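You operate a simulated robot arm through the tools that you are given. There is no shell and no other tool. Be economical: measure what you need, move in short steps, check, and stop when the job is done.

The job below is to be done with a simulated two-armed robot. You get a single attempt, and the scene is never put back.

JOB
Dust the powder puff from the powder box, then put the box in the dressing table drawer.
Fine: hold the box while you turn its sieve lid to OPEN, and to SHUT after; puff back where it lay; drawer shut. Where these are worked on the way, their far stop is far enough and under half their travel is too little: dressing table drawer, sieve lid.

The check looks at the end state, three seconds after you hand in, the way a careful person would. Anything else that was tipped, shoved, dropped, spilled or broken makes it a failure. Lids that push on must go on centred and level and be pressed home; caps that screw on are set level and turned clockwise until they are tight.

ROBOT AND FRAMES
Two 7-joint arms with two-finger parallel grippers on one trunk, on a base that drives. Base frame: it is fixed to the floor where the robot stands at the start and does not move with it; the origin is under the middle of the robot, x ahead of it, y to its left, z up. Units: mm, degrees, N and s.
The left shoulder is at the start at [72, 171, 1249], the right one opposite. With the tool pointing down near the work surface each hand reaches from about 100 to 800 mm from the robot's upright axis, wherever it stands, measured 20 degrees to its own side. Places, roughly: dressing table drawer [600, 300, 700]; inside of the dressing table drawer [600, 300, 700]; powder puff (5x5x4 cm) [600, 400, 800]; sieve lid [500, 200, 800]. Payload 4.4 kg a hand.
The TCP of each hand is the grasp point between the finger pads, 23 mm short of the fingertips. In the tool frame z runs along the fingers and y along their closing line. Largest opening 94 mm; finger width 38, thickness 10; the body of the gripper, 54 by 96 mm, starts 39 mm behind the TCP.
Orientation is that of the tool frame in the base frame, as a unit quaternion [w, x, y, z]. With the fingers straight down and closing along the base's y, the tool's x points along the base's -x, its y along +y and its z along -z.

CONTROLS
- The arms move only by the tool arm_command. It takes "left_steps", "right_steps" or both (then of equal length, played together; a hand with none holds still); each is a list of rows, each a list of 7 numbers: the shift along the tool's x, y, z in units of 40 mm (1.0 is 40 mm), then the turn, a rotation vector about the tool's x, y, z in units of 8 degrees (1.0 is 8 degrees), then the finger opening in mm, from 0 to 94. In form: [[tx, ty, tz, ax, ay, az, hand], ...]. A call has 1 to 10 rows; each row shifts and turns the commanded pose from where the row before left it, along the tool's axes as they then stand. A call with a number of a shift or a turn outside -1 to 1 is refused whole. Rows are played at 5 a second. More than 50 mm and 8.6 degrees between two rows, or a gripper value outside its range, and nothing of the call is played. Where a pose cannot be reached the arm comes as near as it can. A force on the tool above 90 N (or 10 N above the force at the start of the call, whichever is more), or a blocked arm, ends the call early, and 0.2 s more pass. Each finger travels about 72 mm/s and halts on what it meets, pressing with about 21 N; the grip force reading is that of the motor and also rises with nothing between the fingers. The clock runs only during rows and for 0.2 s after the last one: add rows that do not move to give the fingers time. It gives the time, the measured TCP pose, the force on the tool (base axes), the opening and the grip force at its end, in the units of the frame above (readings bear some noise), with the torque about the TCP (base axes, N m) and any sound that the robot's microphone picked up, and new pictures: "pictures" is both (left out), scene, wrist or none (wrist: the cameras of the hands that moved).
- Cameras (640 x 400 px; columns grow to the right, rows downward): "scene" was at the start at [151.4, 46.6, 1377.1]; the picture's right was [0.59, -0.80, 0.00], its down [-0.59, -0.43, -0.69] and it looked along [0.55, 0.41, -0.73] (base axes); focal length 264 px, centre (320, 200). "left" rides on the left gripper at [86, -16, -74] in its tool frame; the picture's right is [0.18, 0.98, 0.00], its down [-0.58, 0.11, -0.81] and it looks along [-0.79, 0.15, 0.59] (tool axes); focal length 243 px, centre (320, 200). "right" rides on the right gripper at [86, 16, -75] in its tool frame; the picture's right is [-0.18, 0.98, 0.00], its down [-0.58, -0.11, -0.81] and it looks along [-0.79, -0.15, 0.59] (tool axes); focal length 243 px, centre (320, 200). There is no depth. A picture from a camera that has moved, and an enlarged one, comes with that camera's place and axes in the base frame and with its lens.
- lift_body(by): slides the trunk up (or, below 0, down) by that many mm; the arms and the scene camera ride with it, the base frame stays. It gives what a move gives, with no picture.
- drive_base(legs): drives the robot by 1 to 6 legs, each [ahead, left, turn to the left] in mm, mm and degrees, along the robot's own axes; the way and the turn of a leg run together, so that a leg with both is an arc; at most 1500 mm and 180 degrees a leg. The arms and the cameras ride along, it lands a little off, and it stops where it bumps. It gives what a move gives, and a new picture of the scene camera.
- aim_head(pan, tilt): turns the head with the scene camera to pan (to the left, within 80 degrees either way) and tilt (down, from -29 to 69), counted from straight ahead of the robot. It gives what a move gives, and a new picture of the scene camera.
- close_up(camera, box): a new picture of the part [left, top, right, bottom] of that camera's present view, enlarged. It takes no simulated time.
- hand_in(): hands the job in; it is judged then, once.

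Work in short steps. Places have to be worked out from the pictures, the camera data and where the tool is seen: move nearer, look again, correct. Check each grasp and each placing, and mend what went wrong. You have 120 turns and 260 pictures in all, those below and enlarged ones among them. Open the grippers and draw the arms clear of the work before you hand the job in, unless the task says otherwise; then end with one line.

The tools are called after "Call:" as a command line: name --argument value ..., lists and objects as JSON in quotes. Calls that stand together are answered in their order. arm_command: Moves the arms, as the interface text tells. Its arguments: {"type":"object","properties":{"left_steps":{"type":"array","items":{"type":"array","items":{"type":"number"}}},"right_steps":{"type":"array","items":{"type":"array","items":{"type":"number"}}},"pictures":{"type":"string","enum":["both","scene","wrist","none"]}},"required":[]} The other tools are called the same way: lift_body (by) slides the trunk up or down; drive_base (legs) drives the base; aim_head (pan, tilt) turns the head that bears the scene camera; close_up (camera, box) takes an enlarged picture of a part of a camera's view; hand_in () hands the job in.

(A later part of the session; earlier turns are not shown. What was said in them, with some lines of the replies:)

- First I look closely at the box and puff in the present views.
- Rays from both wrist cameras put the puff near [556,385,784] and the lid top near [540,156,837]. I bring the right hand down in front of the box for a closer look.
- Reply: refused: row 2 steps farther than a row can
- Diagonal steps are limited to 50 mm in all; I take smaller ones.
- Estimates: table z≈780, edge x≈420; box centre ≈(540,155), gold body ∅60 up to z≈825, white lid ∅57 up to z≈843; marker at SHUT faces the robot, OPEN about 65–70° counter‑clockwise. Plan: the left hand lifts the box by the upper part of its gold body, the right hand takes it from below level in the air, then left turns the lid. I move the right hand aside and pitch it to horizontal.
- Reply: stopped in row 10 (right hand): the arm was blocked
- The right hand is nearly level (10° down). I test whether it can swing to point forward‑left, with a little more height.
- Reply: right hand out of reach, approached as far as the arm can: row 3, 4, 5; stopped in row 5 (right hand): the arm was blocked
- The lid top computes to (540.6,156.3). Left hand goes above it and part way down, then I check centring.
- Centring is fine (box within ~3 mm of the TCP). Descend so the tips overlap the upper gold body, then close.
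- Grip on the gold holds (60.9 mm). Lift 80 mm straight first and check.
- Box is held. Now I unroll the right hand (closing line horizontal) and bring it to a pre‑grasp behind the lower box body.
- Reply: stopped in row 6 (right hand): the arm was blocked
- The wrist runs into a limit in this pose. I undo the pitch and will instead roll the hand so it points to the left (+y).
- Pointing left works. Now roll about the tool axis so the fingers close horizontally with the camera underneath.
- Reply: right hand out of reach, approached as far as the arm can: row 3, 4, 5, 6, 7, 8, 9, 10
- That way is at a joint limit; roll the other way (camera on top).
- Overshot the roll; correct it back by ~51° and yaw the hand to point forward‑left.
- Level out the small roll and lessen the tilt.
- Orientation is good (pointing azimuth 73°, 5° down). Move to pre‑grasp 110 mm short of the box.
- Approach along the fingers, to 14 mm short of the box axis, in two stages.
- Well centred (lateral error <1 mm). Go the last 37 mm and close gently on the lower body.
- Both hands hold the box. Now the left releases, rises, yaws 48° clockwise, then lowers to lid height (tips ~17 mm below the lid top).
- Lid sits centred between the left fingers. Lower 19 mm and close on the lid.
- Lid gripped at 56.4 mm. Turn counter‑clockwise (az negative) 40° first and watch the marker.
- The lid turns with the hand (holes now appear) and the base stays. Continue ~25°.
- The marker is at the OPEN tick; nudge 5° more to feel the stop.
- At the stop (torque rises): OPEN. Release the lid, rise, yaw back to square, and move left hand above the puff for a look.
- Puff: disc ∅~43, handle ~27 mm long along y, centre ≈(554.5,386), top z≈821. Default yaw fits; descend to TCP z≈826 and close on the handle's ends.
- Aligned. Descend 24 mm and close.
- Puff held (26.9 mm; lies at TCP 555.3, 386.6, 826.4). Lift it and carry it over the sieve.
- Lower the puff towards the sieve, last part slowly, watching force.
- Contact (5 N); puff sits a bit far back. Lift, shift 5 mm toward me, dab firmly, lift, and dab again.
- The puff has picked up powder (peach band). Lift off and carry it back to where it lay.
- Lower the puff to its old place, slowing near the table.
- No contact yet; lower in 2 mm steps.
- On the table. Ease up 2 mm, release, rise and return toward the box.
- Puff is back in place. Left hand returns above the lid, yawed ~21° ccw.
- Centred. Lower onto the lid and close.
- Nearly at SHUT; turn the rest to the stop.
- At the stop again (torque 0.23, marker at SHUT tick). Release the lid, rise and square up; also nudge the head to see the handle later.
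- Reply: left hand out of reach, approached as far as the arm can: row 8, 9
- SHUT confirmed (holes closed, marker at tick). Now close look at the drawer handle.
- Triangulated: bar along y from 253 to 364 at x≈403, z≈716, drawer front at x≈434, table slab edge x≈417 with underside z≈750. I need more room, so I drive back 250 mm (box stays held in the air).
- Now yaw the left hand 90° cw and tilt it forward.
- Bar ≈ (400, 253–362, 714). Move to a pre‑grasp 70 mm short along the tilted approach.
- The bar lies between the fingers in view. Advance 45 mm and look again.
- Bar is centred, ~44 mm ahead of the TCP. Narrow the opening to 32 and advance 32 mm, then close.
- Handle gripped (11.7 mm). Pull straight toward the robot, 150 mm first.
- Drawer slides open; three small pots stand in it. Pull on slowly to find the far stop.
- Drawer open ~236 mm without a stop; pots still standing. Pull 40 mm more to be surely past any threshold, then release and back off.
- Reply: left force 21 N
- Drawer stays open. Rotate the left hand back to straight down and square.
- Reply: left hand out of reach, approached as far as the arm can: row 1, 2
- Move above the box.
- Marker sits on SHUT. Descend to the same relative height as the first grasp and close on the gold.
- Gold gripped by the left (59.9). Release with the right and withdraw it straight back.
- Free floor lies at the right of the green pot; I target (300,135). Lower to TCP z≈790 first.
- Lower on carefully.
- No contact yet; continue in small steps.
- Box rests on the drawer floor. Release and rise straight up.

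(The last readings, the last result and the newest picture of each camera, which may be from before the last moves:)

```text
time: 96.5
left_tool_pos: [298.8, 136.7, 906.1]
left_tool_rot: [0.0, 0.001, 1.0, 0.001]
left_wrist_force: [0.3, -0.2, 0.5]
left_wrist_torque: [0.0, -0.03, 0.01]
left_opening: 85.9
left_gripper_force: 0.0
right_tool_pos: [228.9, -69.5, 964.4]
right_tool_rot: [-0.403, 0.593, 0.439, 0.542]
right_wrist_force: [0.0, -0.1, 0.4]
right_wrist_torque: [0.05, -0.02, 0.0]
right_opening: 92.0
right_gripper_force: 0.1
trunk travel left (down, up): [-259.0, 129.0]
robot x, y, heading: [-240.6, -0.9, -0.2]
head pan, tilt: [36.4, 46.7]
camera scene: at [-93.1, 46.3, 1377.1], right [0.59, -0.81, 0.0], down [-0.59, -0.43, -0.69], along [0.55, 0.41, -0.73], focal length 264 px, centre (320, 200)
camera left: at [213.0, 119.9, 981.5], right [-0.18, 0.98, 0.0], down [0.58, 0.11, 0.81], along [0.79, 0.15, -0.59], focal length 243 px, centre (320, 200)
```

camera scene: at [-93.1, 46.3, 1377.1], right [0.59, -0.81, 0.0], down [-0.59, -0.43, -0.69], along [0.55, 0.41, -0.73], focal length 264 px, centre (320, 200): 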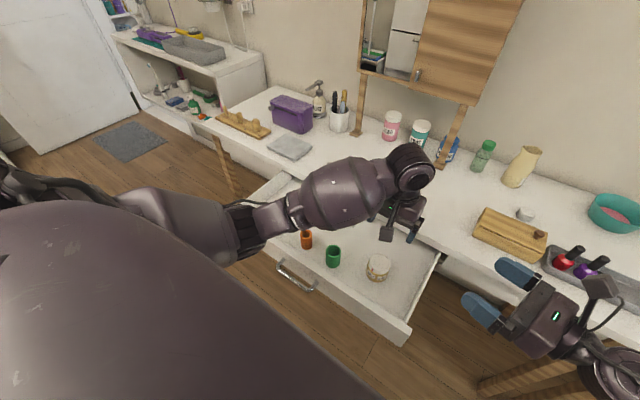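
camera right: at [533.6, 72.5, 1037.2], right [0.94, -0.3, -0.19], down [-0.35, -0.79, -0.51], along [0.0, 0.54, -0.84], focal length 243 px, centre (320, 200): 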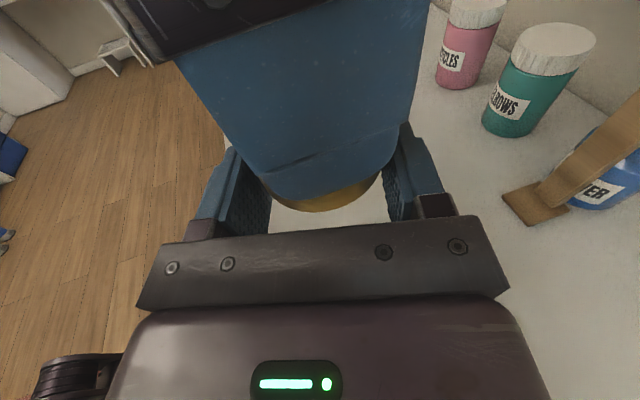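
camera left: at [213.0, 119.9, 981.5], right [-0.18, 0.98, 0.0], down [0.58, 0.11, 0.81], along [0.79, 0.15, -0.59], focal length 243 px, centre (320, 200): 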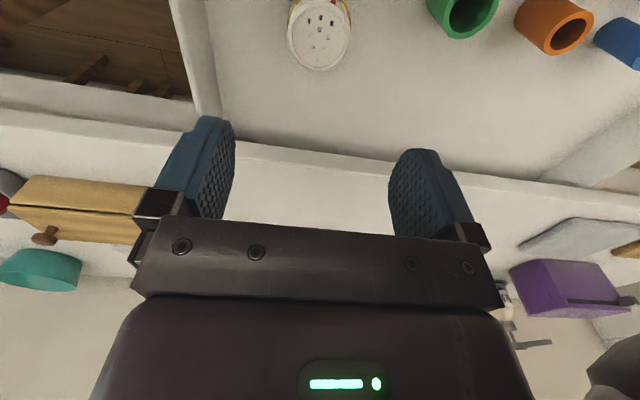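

Box stands upright in the drawer; pots undisturbed. Next take the handle again: move left hand clear, yaw and tilt as before.

Call:
arm_command --left_steps '[[0.75, 0.9, 0, 0, 0, 0, 60], [0.75, 0.9, 0, 0, 0, 0, 60], [0.75, 0.9, 0, 0, 0, 0, 50], [0.75, 0.9, -0.2, 0, 0, 0, 50], [0.4, 0.7, -0.3, 0, 0, 0, 50], [0, 0, -0.5, 0, 0, 0, 50], [0, 0, 0, 0, 0, 1, 50], [0, 0, 0, 0, 0, 1, 50], [0, 0, 0, 0, 0, 1, 50], [0, 0, 0, 0, 0, 1, 50]]' --pictures "none"

Call:
arm_command --left_steps '[[0, 0, 0, 0, 0, 1, 50], [0, 0, 0, 0, 0, 1, 50], [0, 0, 0, 0, 0, 1, 50], [0, 0, 0, 0, 0, 1, 50], [0, 0, 0, 0, 0, 1, 50], [0, 0, 0, 0, 0, 1, 50], [0, 0, 0, 0, 0, 1, 50], [0, 0, 0, 0, 0, 0.25, 50], [0, 0, 0, -1, 0, 0, 34], [0, 0, 0, -1, 0, 0, 34]]' --pictures "none"

Call:
arm_command --left_steps '[[0, 0, 0, -1, 0, 0, 34], [0, 0, 0, -1, 0, 0, 34], [0, 0, 0, -1, 0, 0, 34], [0, 0, 0, 0, 0, 0, 34]]' --pictures "scene"

Call:
close_up --camera "scene" --box '[230, 160, 450, 350]'

```text
time: 98.7
left_tool_pos: [166.7, 307.0, 945.7]
left_tool_rot: [0.0, 0.278, 0.961, 0.0]
left_wrist_force: [0.5, 0.6, 0.2]
left_wrist_torque: [0.03, -0.01, 0.0]
left_opening: 50.0
left_gripper_force: 0.1
right_tool_pos: [228.5, -68.1, 963.0]
right_tool_rot: [-0.403, 0.592, 0.44, 0.541]
right_wrist_force: [0.6, -1.0, -1.1]
right_wrist_torque: [0.0, 0.01, -0.02]
right_opening: 92.1
right_gripper_force: 0.1
trunk travel left (down, up): [-259.0, 129.0]
robot x, y, heading: [-246.6, -0.8, -0.5]
head pan, tilt: [36.4, 46.7]
```

```text
time: 100.9
left_tool_pos: [165.2, 307.4, 946.3]
left_tool_rot: [0.099, 0.701, 0.7, 0.099]
left_wrist_force: [-0.6, -0.7, -0.6]
left_wrist_torque: [0.02, -0.03, 0.0]
left_opening: 33.9
left_gripper_force: 0.0
right_tool_pos: [228.6, -69.0, 963.3]
right_tool_rot: [-0.403, 0.592, 0.44, 0.541]
right_wrist_force: [-0.2, -0.3, 0.7]
right_wrist_torque: [0.01, -0.02, 0.03]
right_opening: 92.0
right_gripper_force: 0.1
trunk travel left (down, up): [-259.0, 129.0]
robot x, y, heading: [-242.0, -1.3, -0.4]
head pan, tilt: [36.4, 46.7]
```

```text
time: 101.9
left_tool_pos: [165.0, 306.4, 946.1]
left_tool_rot: [0.242, 0.665, 0.663, 0.243]
left_wrist_force: [-0.3, -0.2, 0.2]
left_wrist_torque: [0.0, 0.03, 0.01]
left_opening: 34.0
left_gripper_force: 0.0
right_tool_pos: [229.1, -68.8, 963.0]
right_tool_rot: [-0.404, 0.592, 0.44, 0.541]
right_wrist_force: [-0.1, 0.0, 0.0]
right_wrist_torque: [0.03, 0.03, -0.02]
right_opening: 92.0
right_gripper_force: 0.1
trunk travel left (down, up): [-259.0, 129.0]
robot x, y, heading: [-241.6, -3.9, -0.0]
head pan, tilt: [36.4, 46.7]
camera scene: at [-92.7, 46.4, 1377.0], right [0.59, -0.81, 0.0], down [-0.59, -0.43, -0.69], along [0.55, 0.41, -0.73], focal length 264 px, centre (320, 200)
```

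scene: 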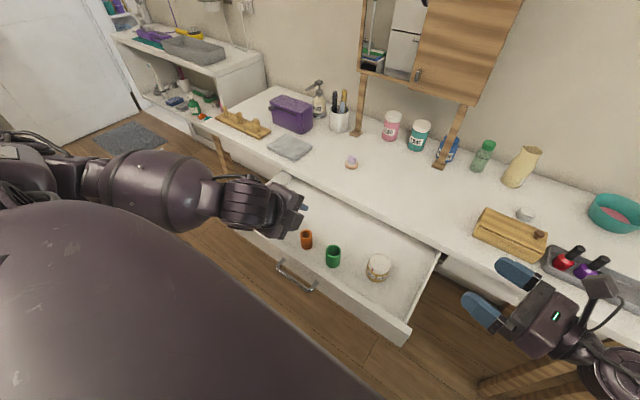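

```text
2.11 times, centred on (340, 255) of scene
camera zoom: at [-92.7, 46.4, 1377.0], right [0.59, -0.81, 0.0], down [-0.59, -0.43, -0.69], along [0.55, 0.41, -0.73], focal length 557 px, centre (278, 84)
```

zoom: 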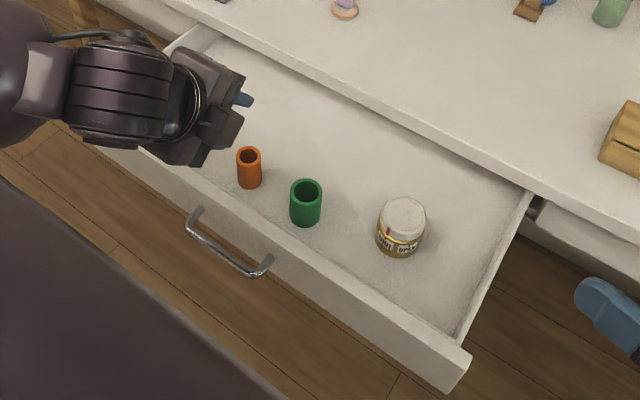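

Go to the point in front of and above the handle.

Call:
arm_command --left_steps '[[0, -0.835, 0.39, 0, 0, 0, 34], [0, -0.835, 0.39, 0, 0, 0, 34], [0, -0.835, 0.39, 0, 0, 0, 34], [0, -0.835, 0.39, 0, 0, 0, 34], [0, -0.835, 0.39, 0, 0, 0, 34], [0, 0, 0, 0, 0, 0, 34]]' --pictures "wrist"

```text
time: 103.3
left_tool_pos: [86.9, 307.6, 776.7]
left_tool_rot: [0.242, 0.665, 0.664, 0.241]
left_wrist_force: [0.0, 0.4, -0.2]
left_wrist_torque: [-0.03, -0.02, 0.0]
left_opening: 34.1
left_gripper_force: 0.0
right_tool_pos: [229.1, -69.4, 962.7]
right_tool_rot: [-0.404, 0.592, 0.44, 0.541]
right_wrist_force: [-0.1, -0.5, -0.2]
right_wrist_torque: [0.01, 0.0, 0.01]
right_opening: 92.1
right_gripper_force: 0.2
trunk travel left (down, up): [-259.0, 129.0]
robot x, y, heading: [-246.2, -2.7, -0.3]
head pan, tilt: [36.4, 46.7]
camera left: at [26.9, 393.8, 824.8], right [0.75, 0.18, 0.63], down [-0.44, -0.58, 0.69], along [0.49, -0.79, -0.36], focal length 243 px, centre (320, 200)
```

left: 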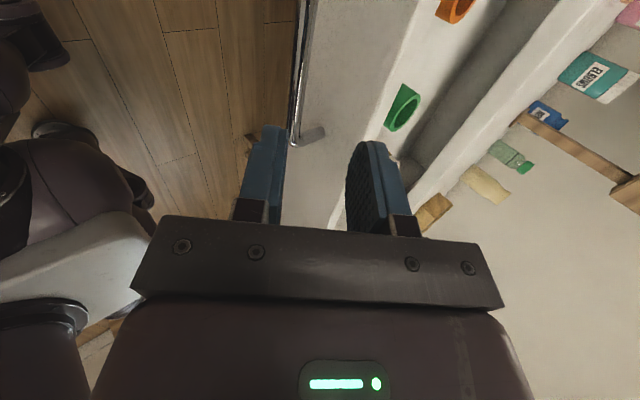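

Advance onto the handle and close.

Call:
arm_command --left_steps '[[0, -0.37, 0.3, 0, 0, 0, 34], [0, 0, 0.6, 0, 0, 0, 34], [0, 0, 0.6, 0, 0, 0, 32], [0, 0, 0.35, 0, 0, 0, 32], [0, 0, 0, 0, 0, 0, 18], [0, 0, 0, 0, 0, 0, 4], [0, 0, 0, 0, 0, 0, 2]]' --pictures "wrist"

```text
time: 104.9
left_tool_pos: [123.8, 307.2, 712.6]
left_tool_rot: [0.242, 0.665, 0.664, 0.241]
left_wrist_force: [-0.8, 0.2, -2.1]
left_wrist_torque: [-0.21, 0.01, 0.08]
left_opening: 11.8
left_gripper_force: 44.7
right_tool_pos: [229.1, -69.5, 963.2]
right_tool_rot: [-0.404, 0.592, 0.44, 0.541]
right_wrist_force: [0.1, 0.5, -0.4]
right_wrist_torque: [-0.02, 0.04, -0.01]
right_opening: 92.2
right_gripper_force: 0.2
trunk travel left (down, up): [-259.0, 129.0]
robot x, y, heading: [-245.6, -0.2, -0.1]
head pan, tilt: [36.4, 46.7]
camera left: at [62.8, 394.3, 758.9], right [0.75, 0.18, 0.63], down [-0.44, -0.58, 0.69], along [0.49, -0.79, -0.36], focal length 243 px, centre (320, 200)
```

left: 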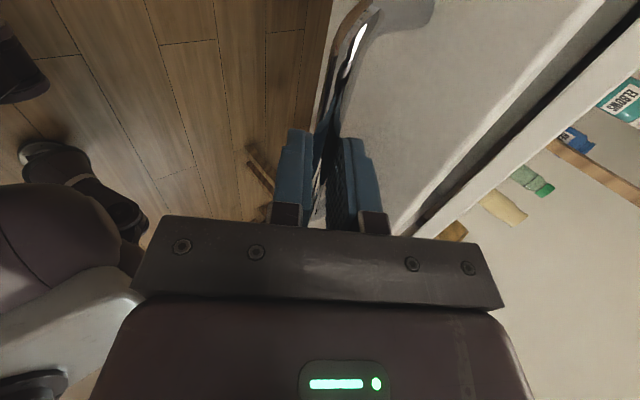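

Handle gripped. Before pushing, I check that the box clears the table slab.

Call:
close_up --camera "scene" --box '[350, 200, 450, 290]'

Call:
close_up --camera "right" --box '[0, 0, 640, 400]'

```text
4.44 times, centred on (400, 245) of scene
camera zoom: at [-92.7, 46.6, 1377.0], right [0.59, -0.81, 0.0], down [-0.59, -0.43, -0.69], along [0.55, 0.41, -0.73], focal length 1176 px, centre (-36, 0)
```

zoom: 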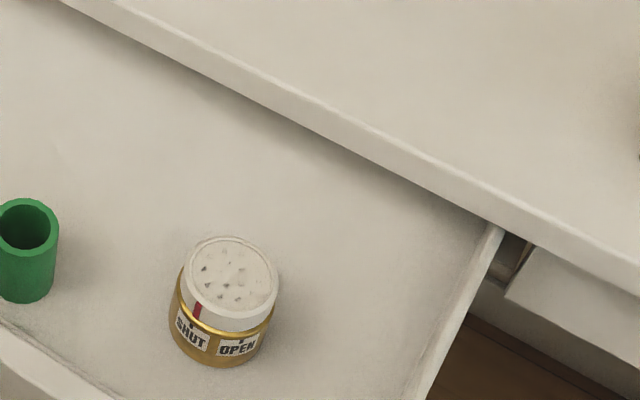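

```text
1.00 times, centred on (320, 200) of right (not enlarged: the box is as wide or as high as the picture)
camera zoom: at [227.0, -136.7, 1055.5], right [0.94, -0.3, -0.19], down [-0.35, -0.79, -0.51], along [0.0, 0.54, -0.84], focal length 243 px, centre (320, 200)
```

zoom: 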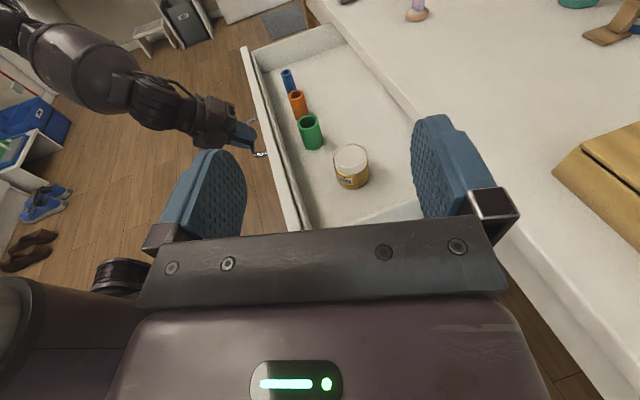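

Lid top ≈738, slab underside ≈751: it clears. Push the drawer in gently.

Call:
arm_command --left_steps '[[0, 0.19, 0.16, 0, 0, 0, 2], [0, 0.382, 0.3225, 0, 0, 0, 2], [0, 0.382, 0.3225, 0, 0, 0, 2], [0, 0.382, 0.3225, 0, 0, 0, 2], [0, 0.382, 0.3225, 0, 0, 0, 2], [0, 0.382, 0.3225, 0, 0, 0, 2]]' --pictures "scene"

Call:
close_up --camera "scene" --box '[280, 160, 460, 310]'

```text
time: 106.3
left_tool_pos: [235.7, 306.5, 712.8]
left_tool_rot: [0.242, 0.665, 0.664, 0.24]
left_wrist_force: [0.4, -12.5, -10.4]
left_wrist_torque: [0.3, 0.09, 0.63]
left_opening: 11.8
left_gripper_force: 44.4
right_tool_pos: [230.0, -68.1, 962.6]
right_tool_rot: [-0.403, 0.593, 0.44, 0.54]
right_wrist_force: [0.3, 0.9, 0.3]
right_wrist_torque: [0.01, -0.05, 0.02]
right_opening: 92.0
right_gripper_force: 0.1
trunk travel left (down, up): [-259.0, 129.0]
robot x, y, heading: [-244.9, -0.5, -0.2]
head pan, tilt: [36.4, 46.7]
camera scene: at [-91.8, 45.7, 1376.8], right [0.59, -0.81, 0.0], down [-0.59, -0.43, -0.69], along [0.55, 0.41, -0.73], focal length 264 px, centre (320, 200)
```

scene: 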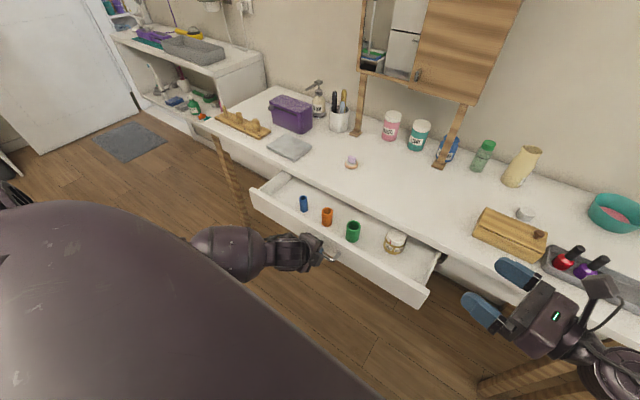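

```text
2.67 times, centred on (370, 235) of scene
camera zoom: at [-91.8, 45.7, 1376.8], right [0.59, -0.81, 0.0], down [-0.59, -0.43, -0.69], along [0.55, 0.41, -0.73], focal length 705 px, centre (187, 107)
```

zoom: 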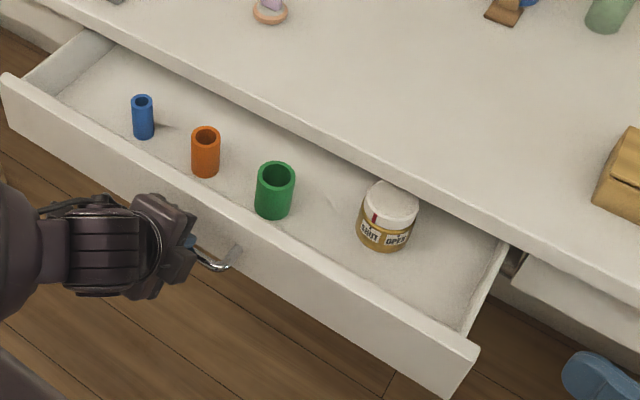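

Box is starting to pass under the slab, upright. Continue 60 mm.

Call:
arm_command --left_steps '[[0, 0.286, 0.242, 0, 0, 0, 2], [0, 0.286, 0.242, 0, 0, 0, 2], [0, 0.286, 0.242, 0, 0, 0, 2], [0, 0.286, 0.242, 0, 0, 0, 2], [0, 0, 0, 0, 0, 0, 2]]' --pictures "scene"

Call:
close_up --camera "scene" --box '[280, 160, 460, 310]'

```text
time: 107.5
left_tool_pos: [293.7, 306.9, 712.8]
left_tool_rot: [0.242, 0.666, 0.663, 0.241]
left_wrist_force: [-0.5, -11.4, -12.9]
left_wrist_torque: [-1.1, 0.1, -0.51]
left_opening: 11.7
left_gripper_force: 45.1
right_tool_pos: [229.1, -68.0, 963.0]
right_tool_rot: [-0.404, 0.592, 0.44, 0.541]
right_wrist_force: [-0.2, -0.3, -0.2]
right_wrist_torque: [-0.02, -0.04, 0.01]
right_opening: 92.0
right_gripper_force: 0.1
trunk travel left (down, up): [-259.0, 129.0]
robot x, y, heading: [-243.9, 1.3, -0.1]
head pan, tilt: [36.4, 46.7]
camera scene: at [-92.1, 46.2, 1376.9], right [0.59, -0.81, 0.0], down [-0.59, -0.43, -0.69], along [0.55, 0.41, -0.73], focal length 264 px, centre (320, 200)
```

scene: 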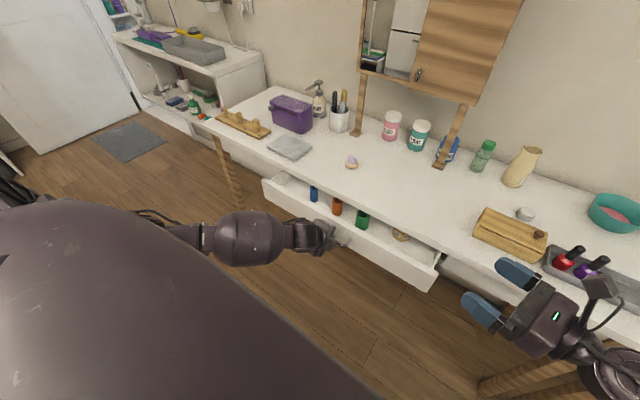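

```text
2.67 times, centred on (370, 235) of scene
camera zoom: at [-92.1, 46.2, 1376.9], right [0.59, -0.81, 0.0], down [-0.59, -0.43, -0.69], along [0.55, 0.41, -0.73], focal length 705 px, centre (187, 107)
```

zoom: 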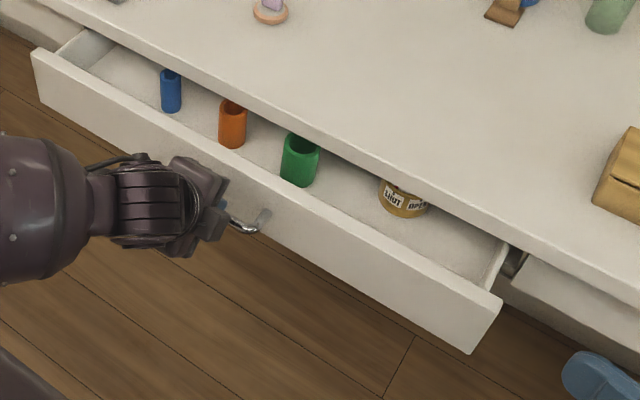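

Clears fine. Push the remaining ~107 mm.

Call:
arm_command --left_steps '[[0, 0.382, 0.3225, 0, 0, 0, 2], [0, 0.382, 0.3225, 0, 0, 0, 2], [0, 0.382, 0.3225, 0, 0, 0, 2], [0, 0.382, 0.3225, 0, 0, 0, 2], [0, 0.29, 0.245, 0, 0, 0, 2], [0, 0.2, 0.17, 0, 0, 0, 2], [0, 0, 0, 0, 0, 0, 2]]' --pictures "scene"

Call:
close_up --camera "scene" --box '[260, 150, 460, 300]'

```text
time: 109.1
left_tool_pos: [397.8, 307.4, 712.4]
left_tool_rot: [0.242, 0.665, 0.664, 0.242]
left_wrist_force: [-19.0, -9.8, 7.8]
left_wrist_torque: [-0.43, 0.17, -0.02]
left_opening: 11.6
left_gripper_force: 44.9
right_tool_pos: [227.2, -69.9, 964.3]
right_tool_rot: [-0.404, 0.591, 0.44, 0.542]
right_wrist_force: [0.5, -0.6, 0.1]
right_wrist_torque: [0.05, 0.0, 0.0]
right_opening: 91.9
right_gripper_force: 0.0
trunk travel left (down, up): [-259.0, 129.0]
robot x, y, heading: [-245.1, -1.4, -0.2]
head pan, tilt: [36.4, 46.7]
camera scene: at [-95.3, 45.7, 1377.5], right [0.59, -0.81, 0.0], down [-0.59, -0.43, -0.69], along [0.55, 0.41, -0.73], focal length 264 px, centre (320, 200)
```

scene: 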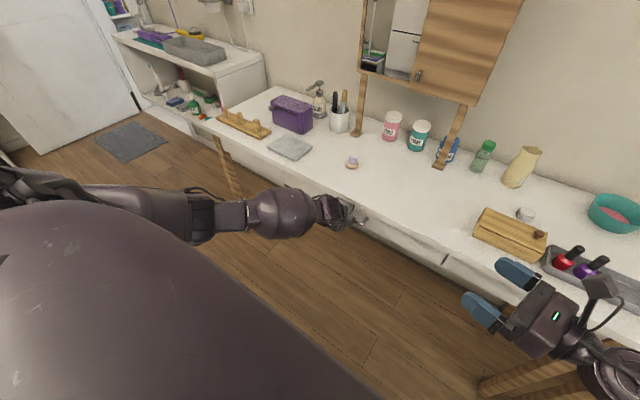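

```text
2.67 times, centred on (360, 225) of scene
camera zoom: at [-95.3, 45.7, 1377.5], right [0.59, -0.81, 0.0], down [-0.59, -0.43, -0.69], along [0.55, 0.41, -0.73], focal length 705 px, centre (213, 133)
```

zoom: 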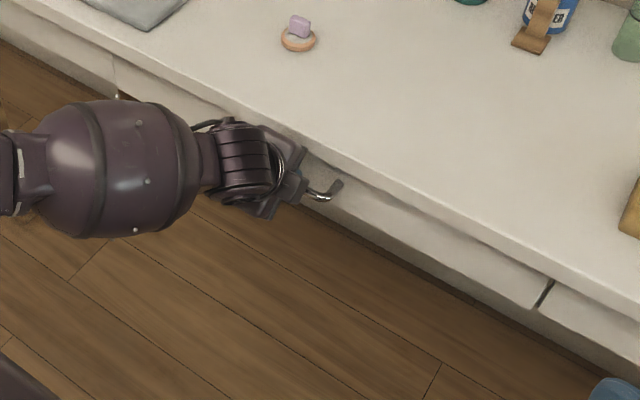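

Almost flush, −19 N. Push 5 mm more to be sure it's at its stop.

Call:
arm_command --left_steps '[[0, 0.06, 0.05, 0, 0, 0, 2], [0, 0.06, 0.05, 0, 0, 0, 2], [0, 0, 0, 0, 0, 0, 2]]' --pictures "none"

Call:
close_up --camera "scene" --box '[380, 210, 480, 290]'

```text
time: 109.9
left_tool_pos: [400.4, 307.7, 709.4]
left_tool_rot: [0.239, 0.665, 0.665, 0.241]
left_wrist_force: [-47.0, -7.7, 0.5]
left_wrist_torque: [-0.12, 0.47, 0.33]
left_opening: 11.7
left_gripper_force: 44.6
right_tool_pos: [226.8, -69.8, 964.4]
right_tool_rot: [-0.404, 0.591, 0.441, 0.541]
right_wrist_force: [0.1, -0.6, 0.8]
right_wrist_torque: [-0.01, -0.04, 0.0]
right_opening: 91.9
right_gripper_force: 0.0
trunk travel left (down, up): [-259.0, 129.0]
robot x, y, heading: [-246.8, -1.3, -0.2]
head pan, tilt: [36.4, 46.7]
```

```text
5.00 times, centred on (430, 250) of scene
camera zoom: at [-96.5, 46.0, 1377.2], right [0.59, -0.81, 0.0], down [-0.58, -0.43, -0.69], along [0.56, 0.41, -0.73], focal length 1323 px, centre (-230, -50)
```

zoom: 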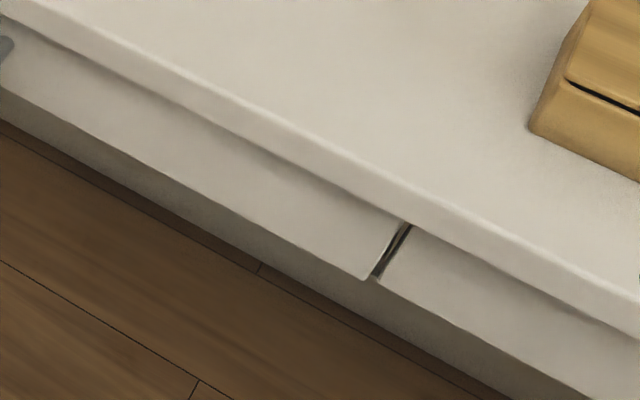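

Shut to the stop. Open the fingers and back off along the approach.

Call:
arm_command --left_steps '[[0, -0.06, -0.05, 0, 0, 0, 12], [0, 0, 0, 0, 0, 0, 30], [0, 0, 0, 0, 0, 0, 34], [0, 0, -0.4, 0, 0, 0, 34], [0, 0, -0.5, 0, 0, 0, 34], [0, 0, -0.7, 0, 0, 0, 34], [0, 0, -0.8, 0, 0, 0, 34], [0, 0.2, -0.8, 0, 0, 0, 34], [0, 0.2, -0.8, 0, 0, 0, 34], [0, 0.2, -0.8, 0, 0, 0, 60]]' --pictures "both"

Call:
close_up --camera "scene" --box '[260, 130, 460, 300]'

```text
time: 112.1
left_tool_pos: [296.9, 305.2, 877.5]
left_tool_rot: [0.243, 0.665, 0.664, 0.242]
left_wrist_force: [-0.3, 0.6, -0.4]
left_wrist_torque: [-0.01, -0.01, 0.02]
left_opening: 59.9
left_gripper_force: 0.0
right_tool_pos: [229.3, -68.7, 963.3]
right_tool_rot: [-0.404, 0.592, 0.441, 0.541]
right_wrist_force: [-0.2, -0.5, 0.3]
right_wrist_torque: [0.01, -0.03, -0.01]
right_opening: 92.0
right_gripper_force: 0.0
trunk travel left (down, up): [-259.0, 129.0]
robot x, y, heading: [-243.8, 1.6, -0.2]
head pan, tilt: [36.4, 46.7]
camera scene: at [-93.3, 46.4, 1377.1], right [0.59, -0.81, 0.0], down [-0.59, -0.43, -0.69], along [0.55, 0.41, -0.73], focal length 264 px, centre (320, 200)
camera left: at [236.9, 392.5, 924.1], right [0.75, 0.18, 0.63], down [-0.44, -0.58, 0.69], along [0.49, -0.79, -0.36], focal length 243 px, centre (320, 200)
```

scene: 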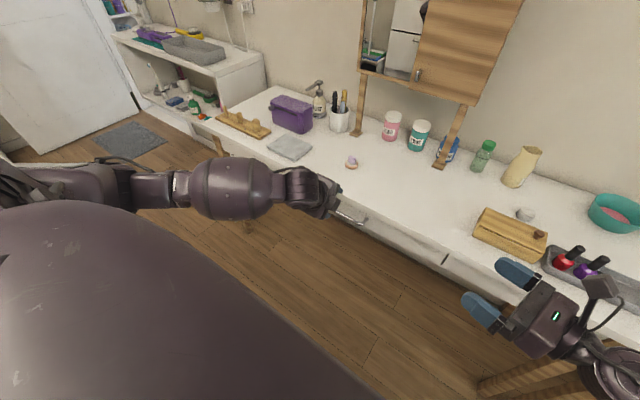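
left: 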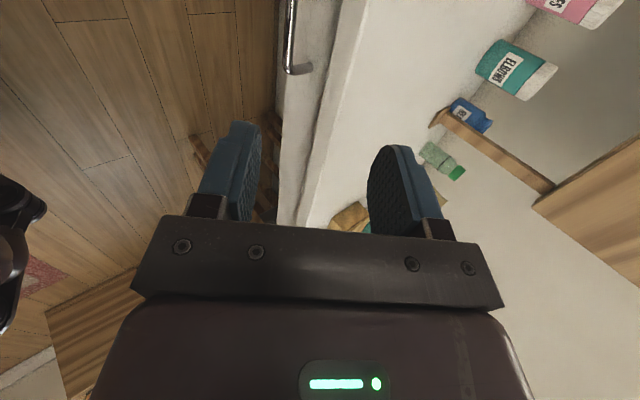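

```text
2.35 times, centred on (360, 215) of scene
camera zoom: at [-93.3, 46.4, 1377.1], right [0.59, -0.81, 0.0], down [-0.59, -0.43, -0.69], along [0.55, 0.41, -0.73], focal length 622 px, centre (226, 165)
```

zoom: 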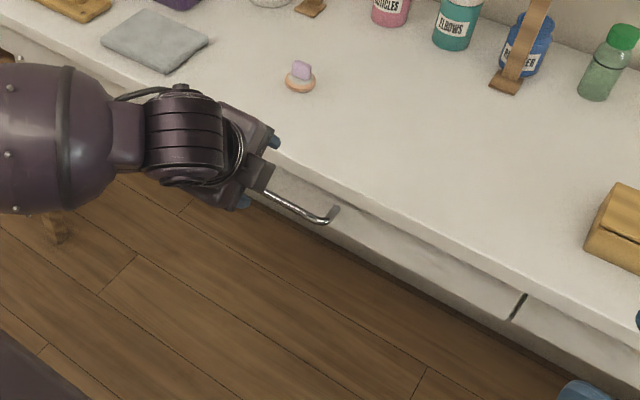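

The drawer is shut, the puff is back where it lay, both hands are open and clear, and nothing else has moved. I'm handing in.

Call:
hand_in

```text
The job is handed in.
```

I dusted the puff from the box's open sieve and put it back where it lay. I turned the lid to SHUT against its stop, put the box upright in the drawer, and pushed the drawer shut; the job is handed in.
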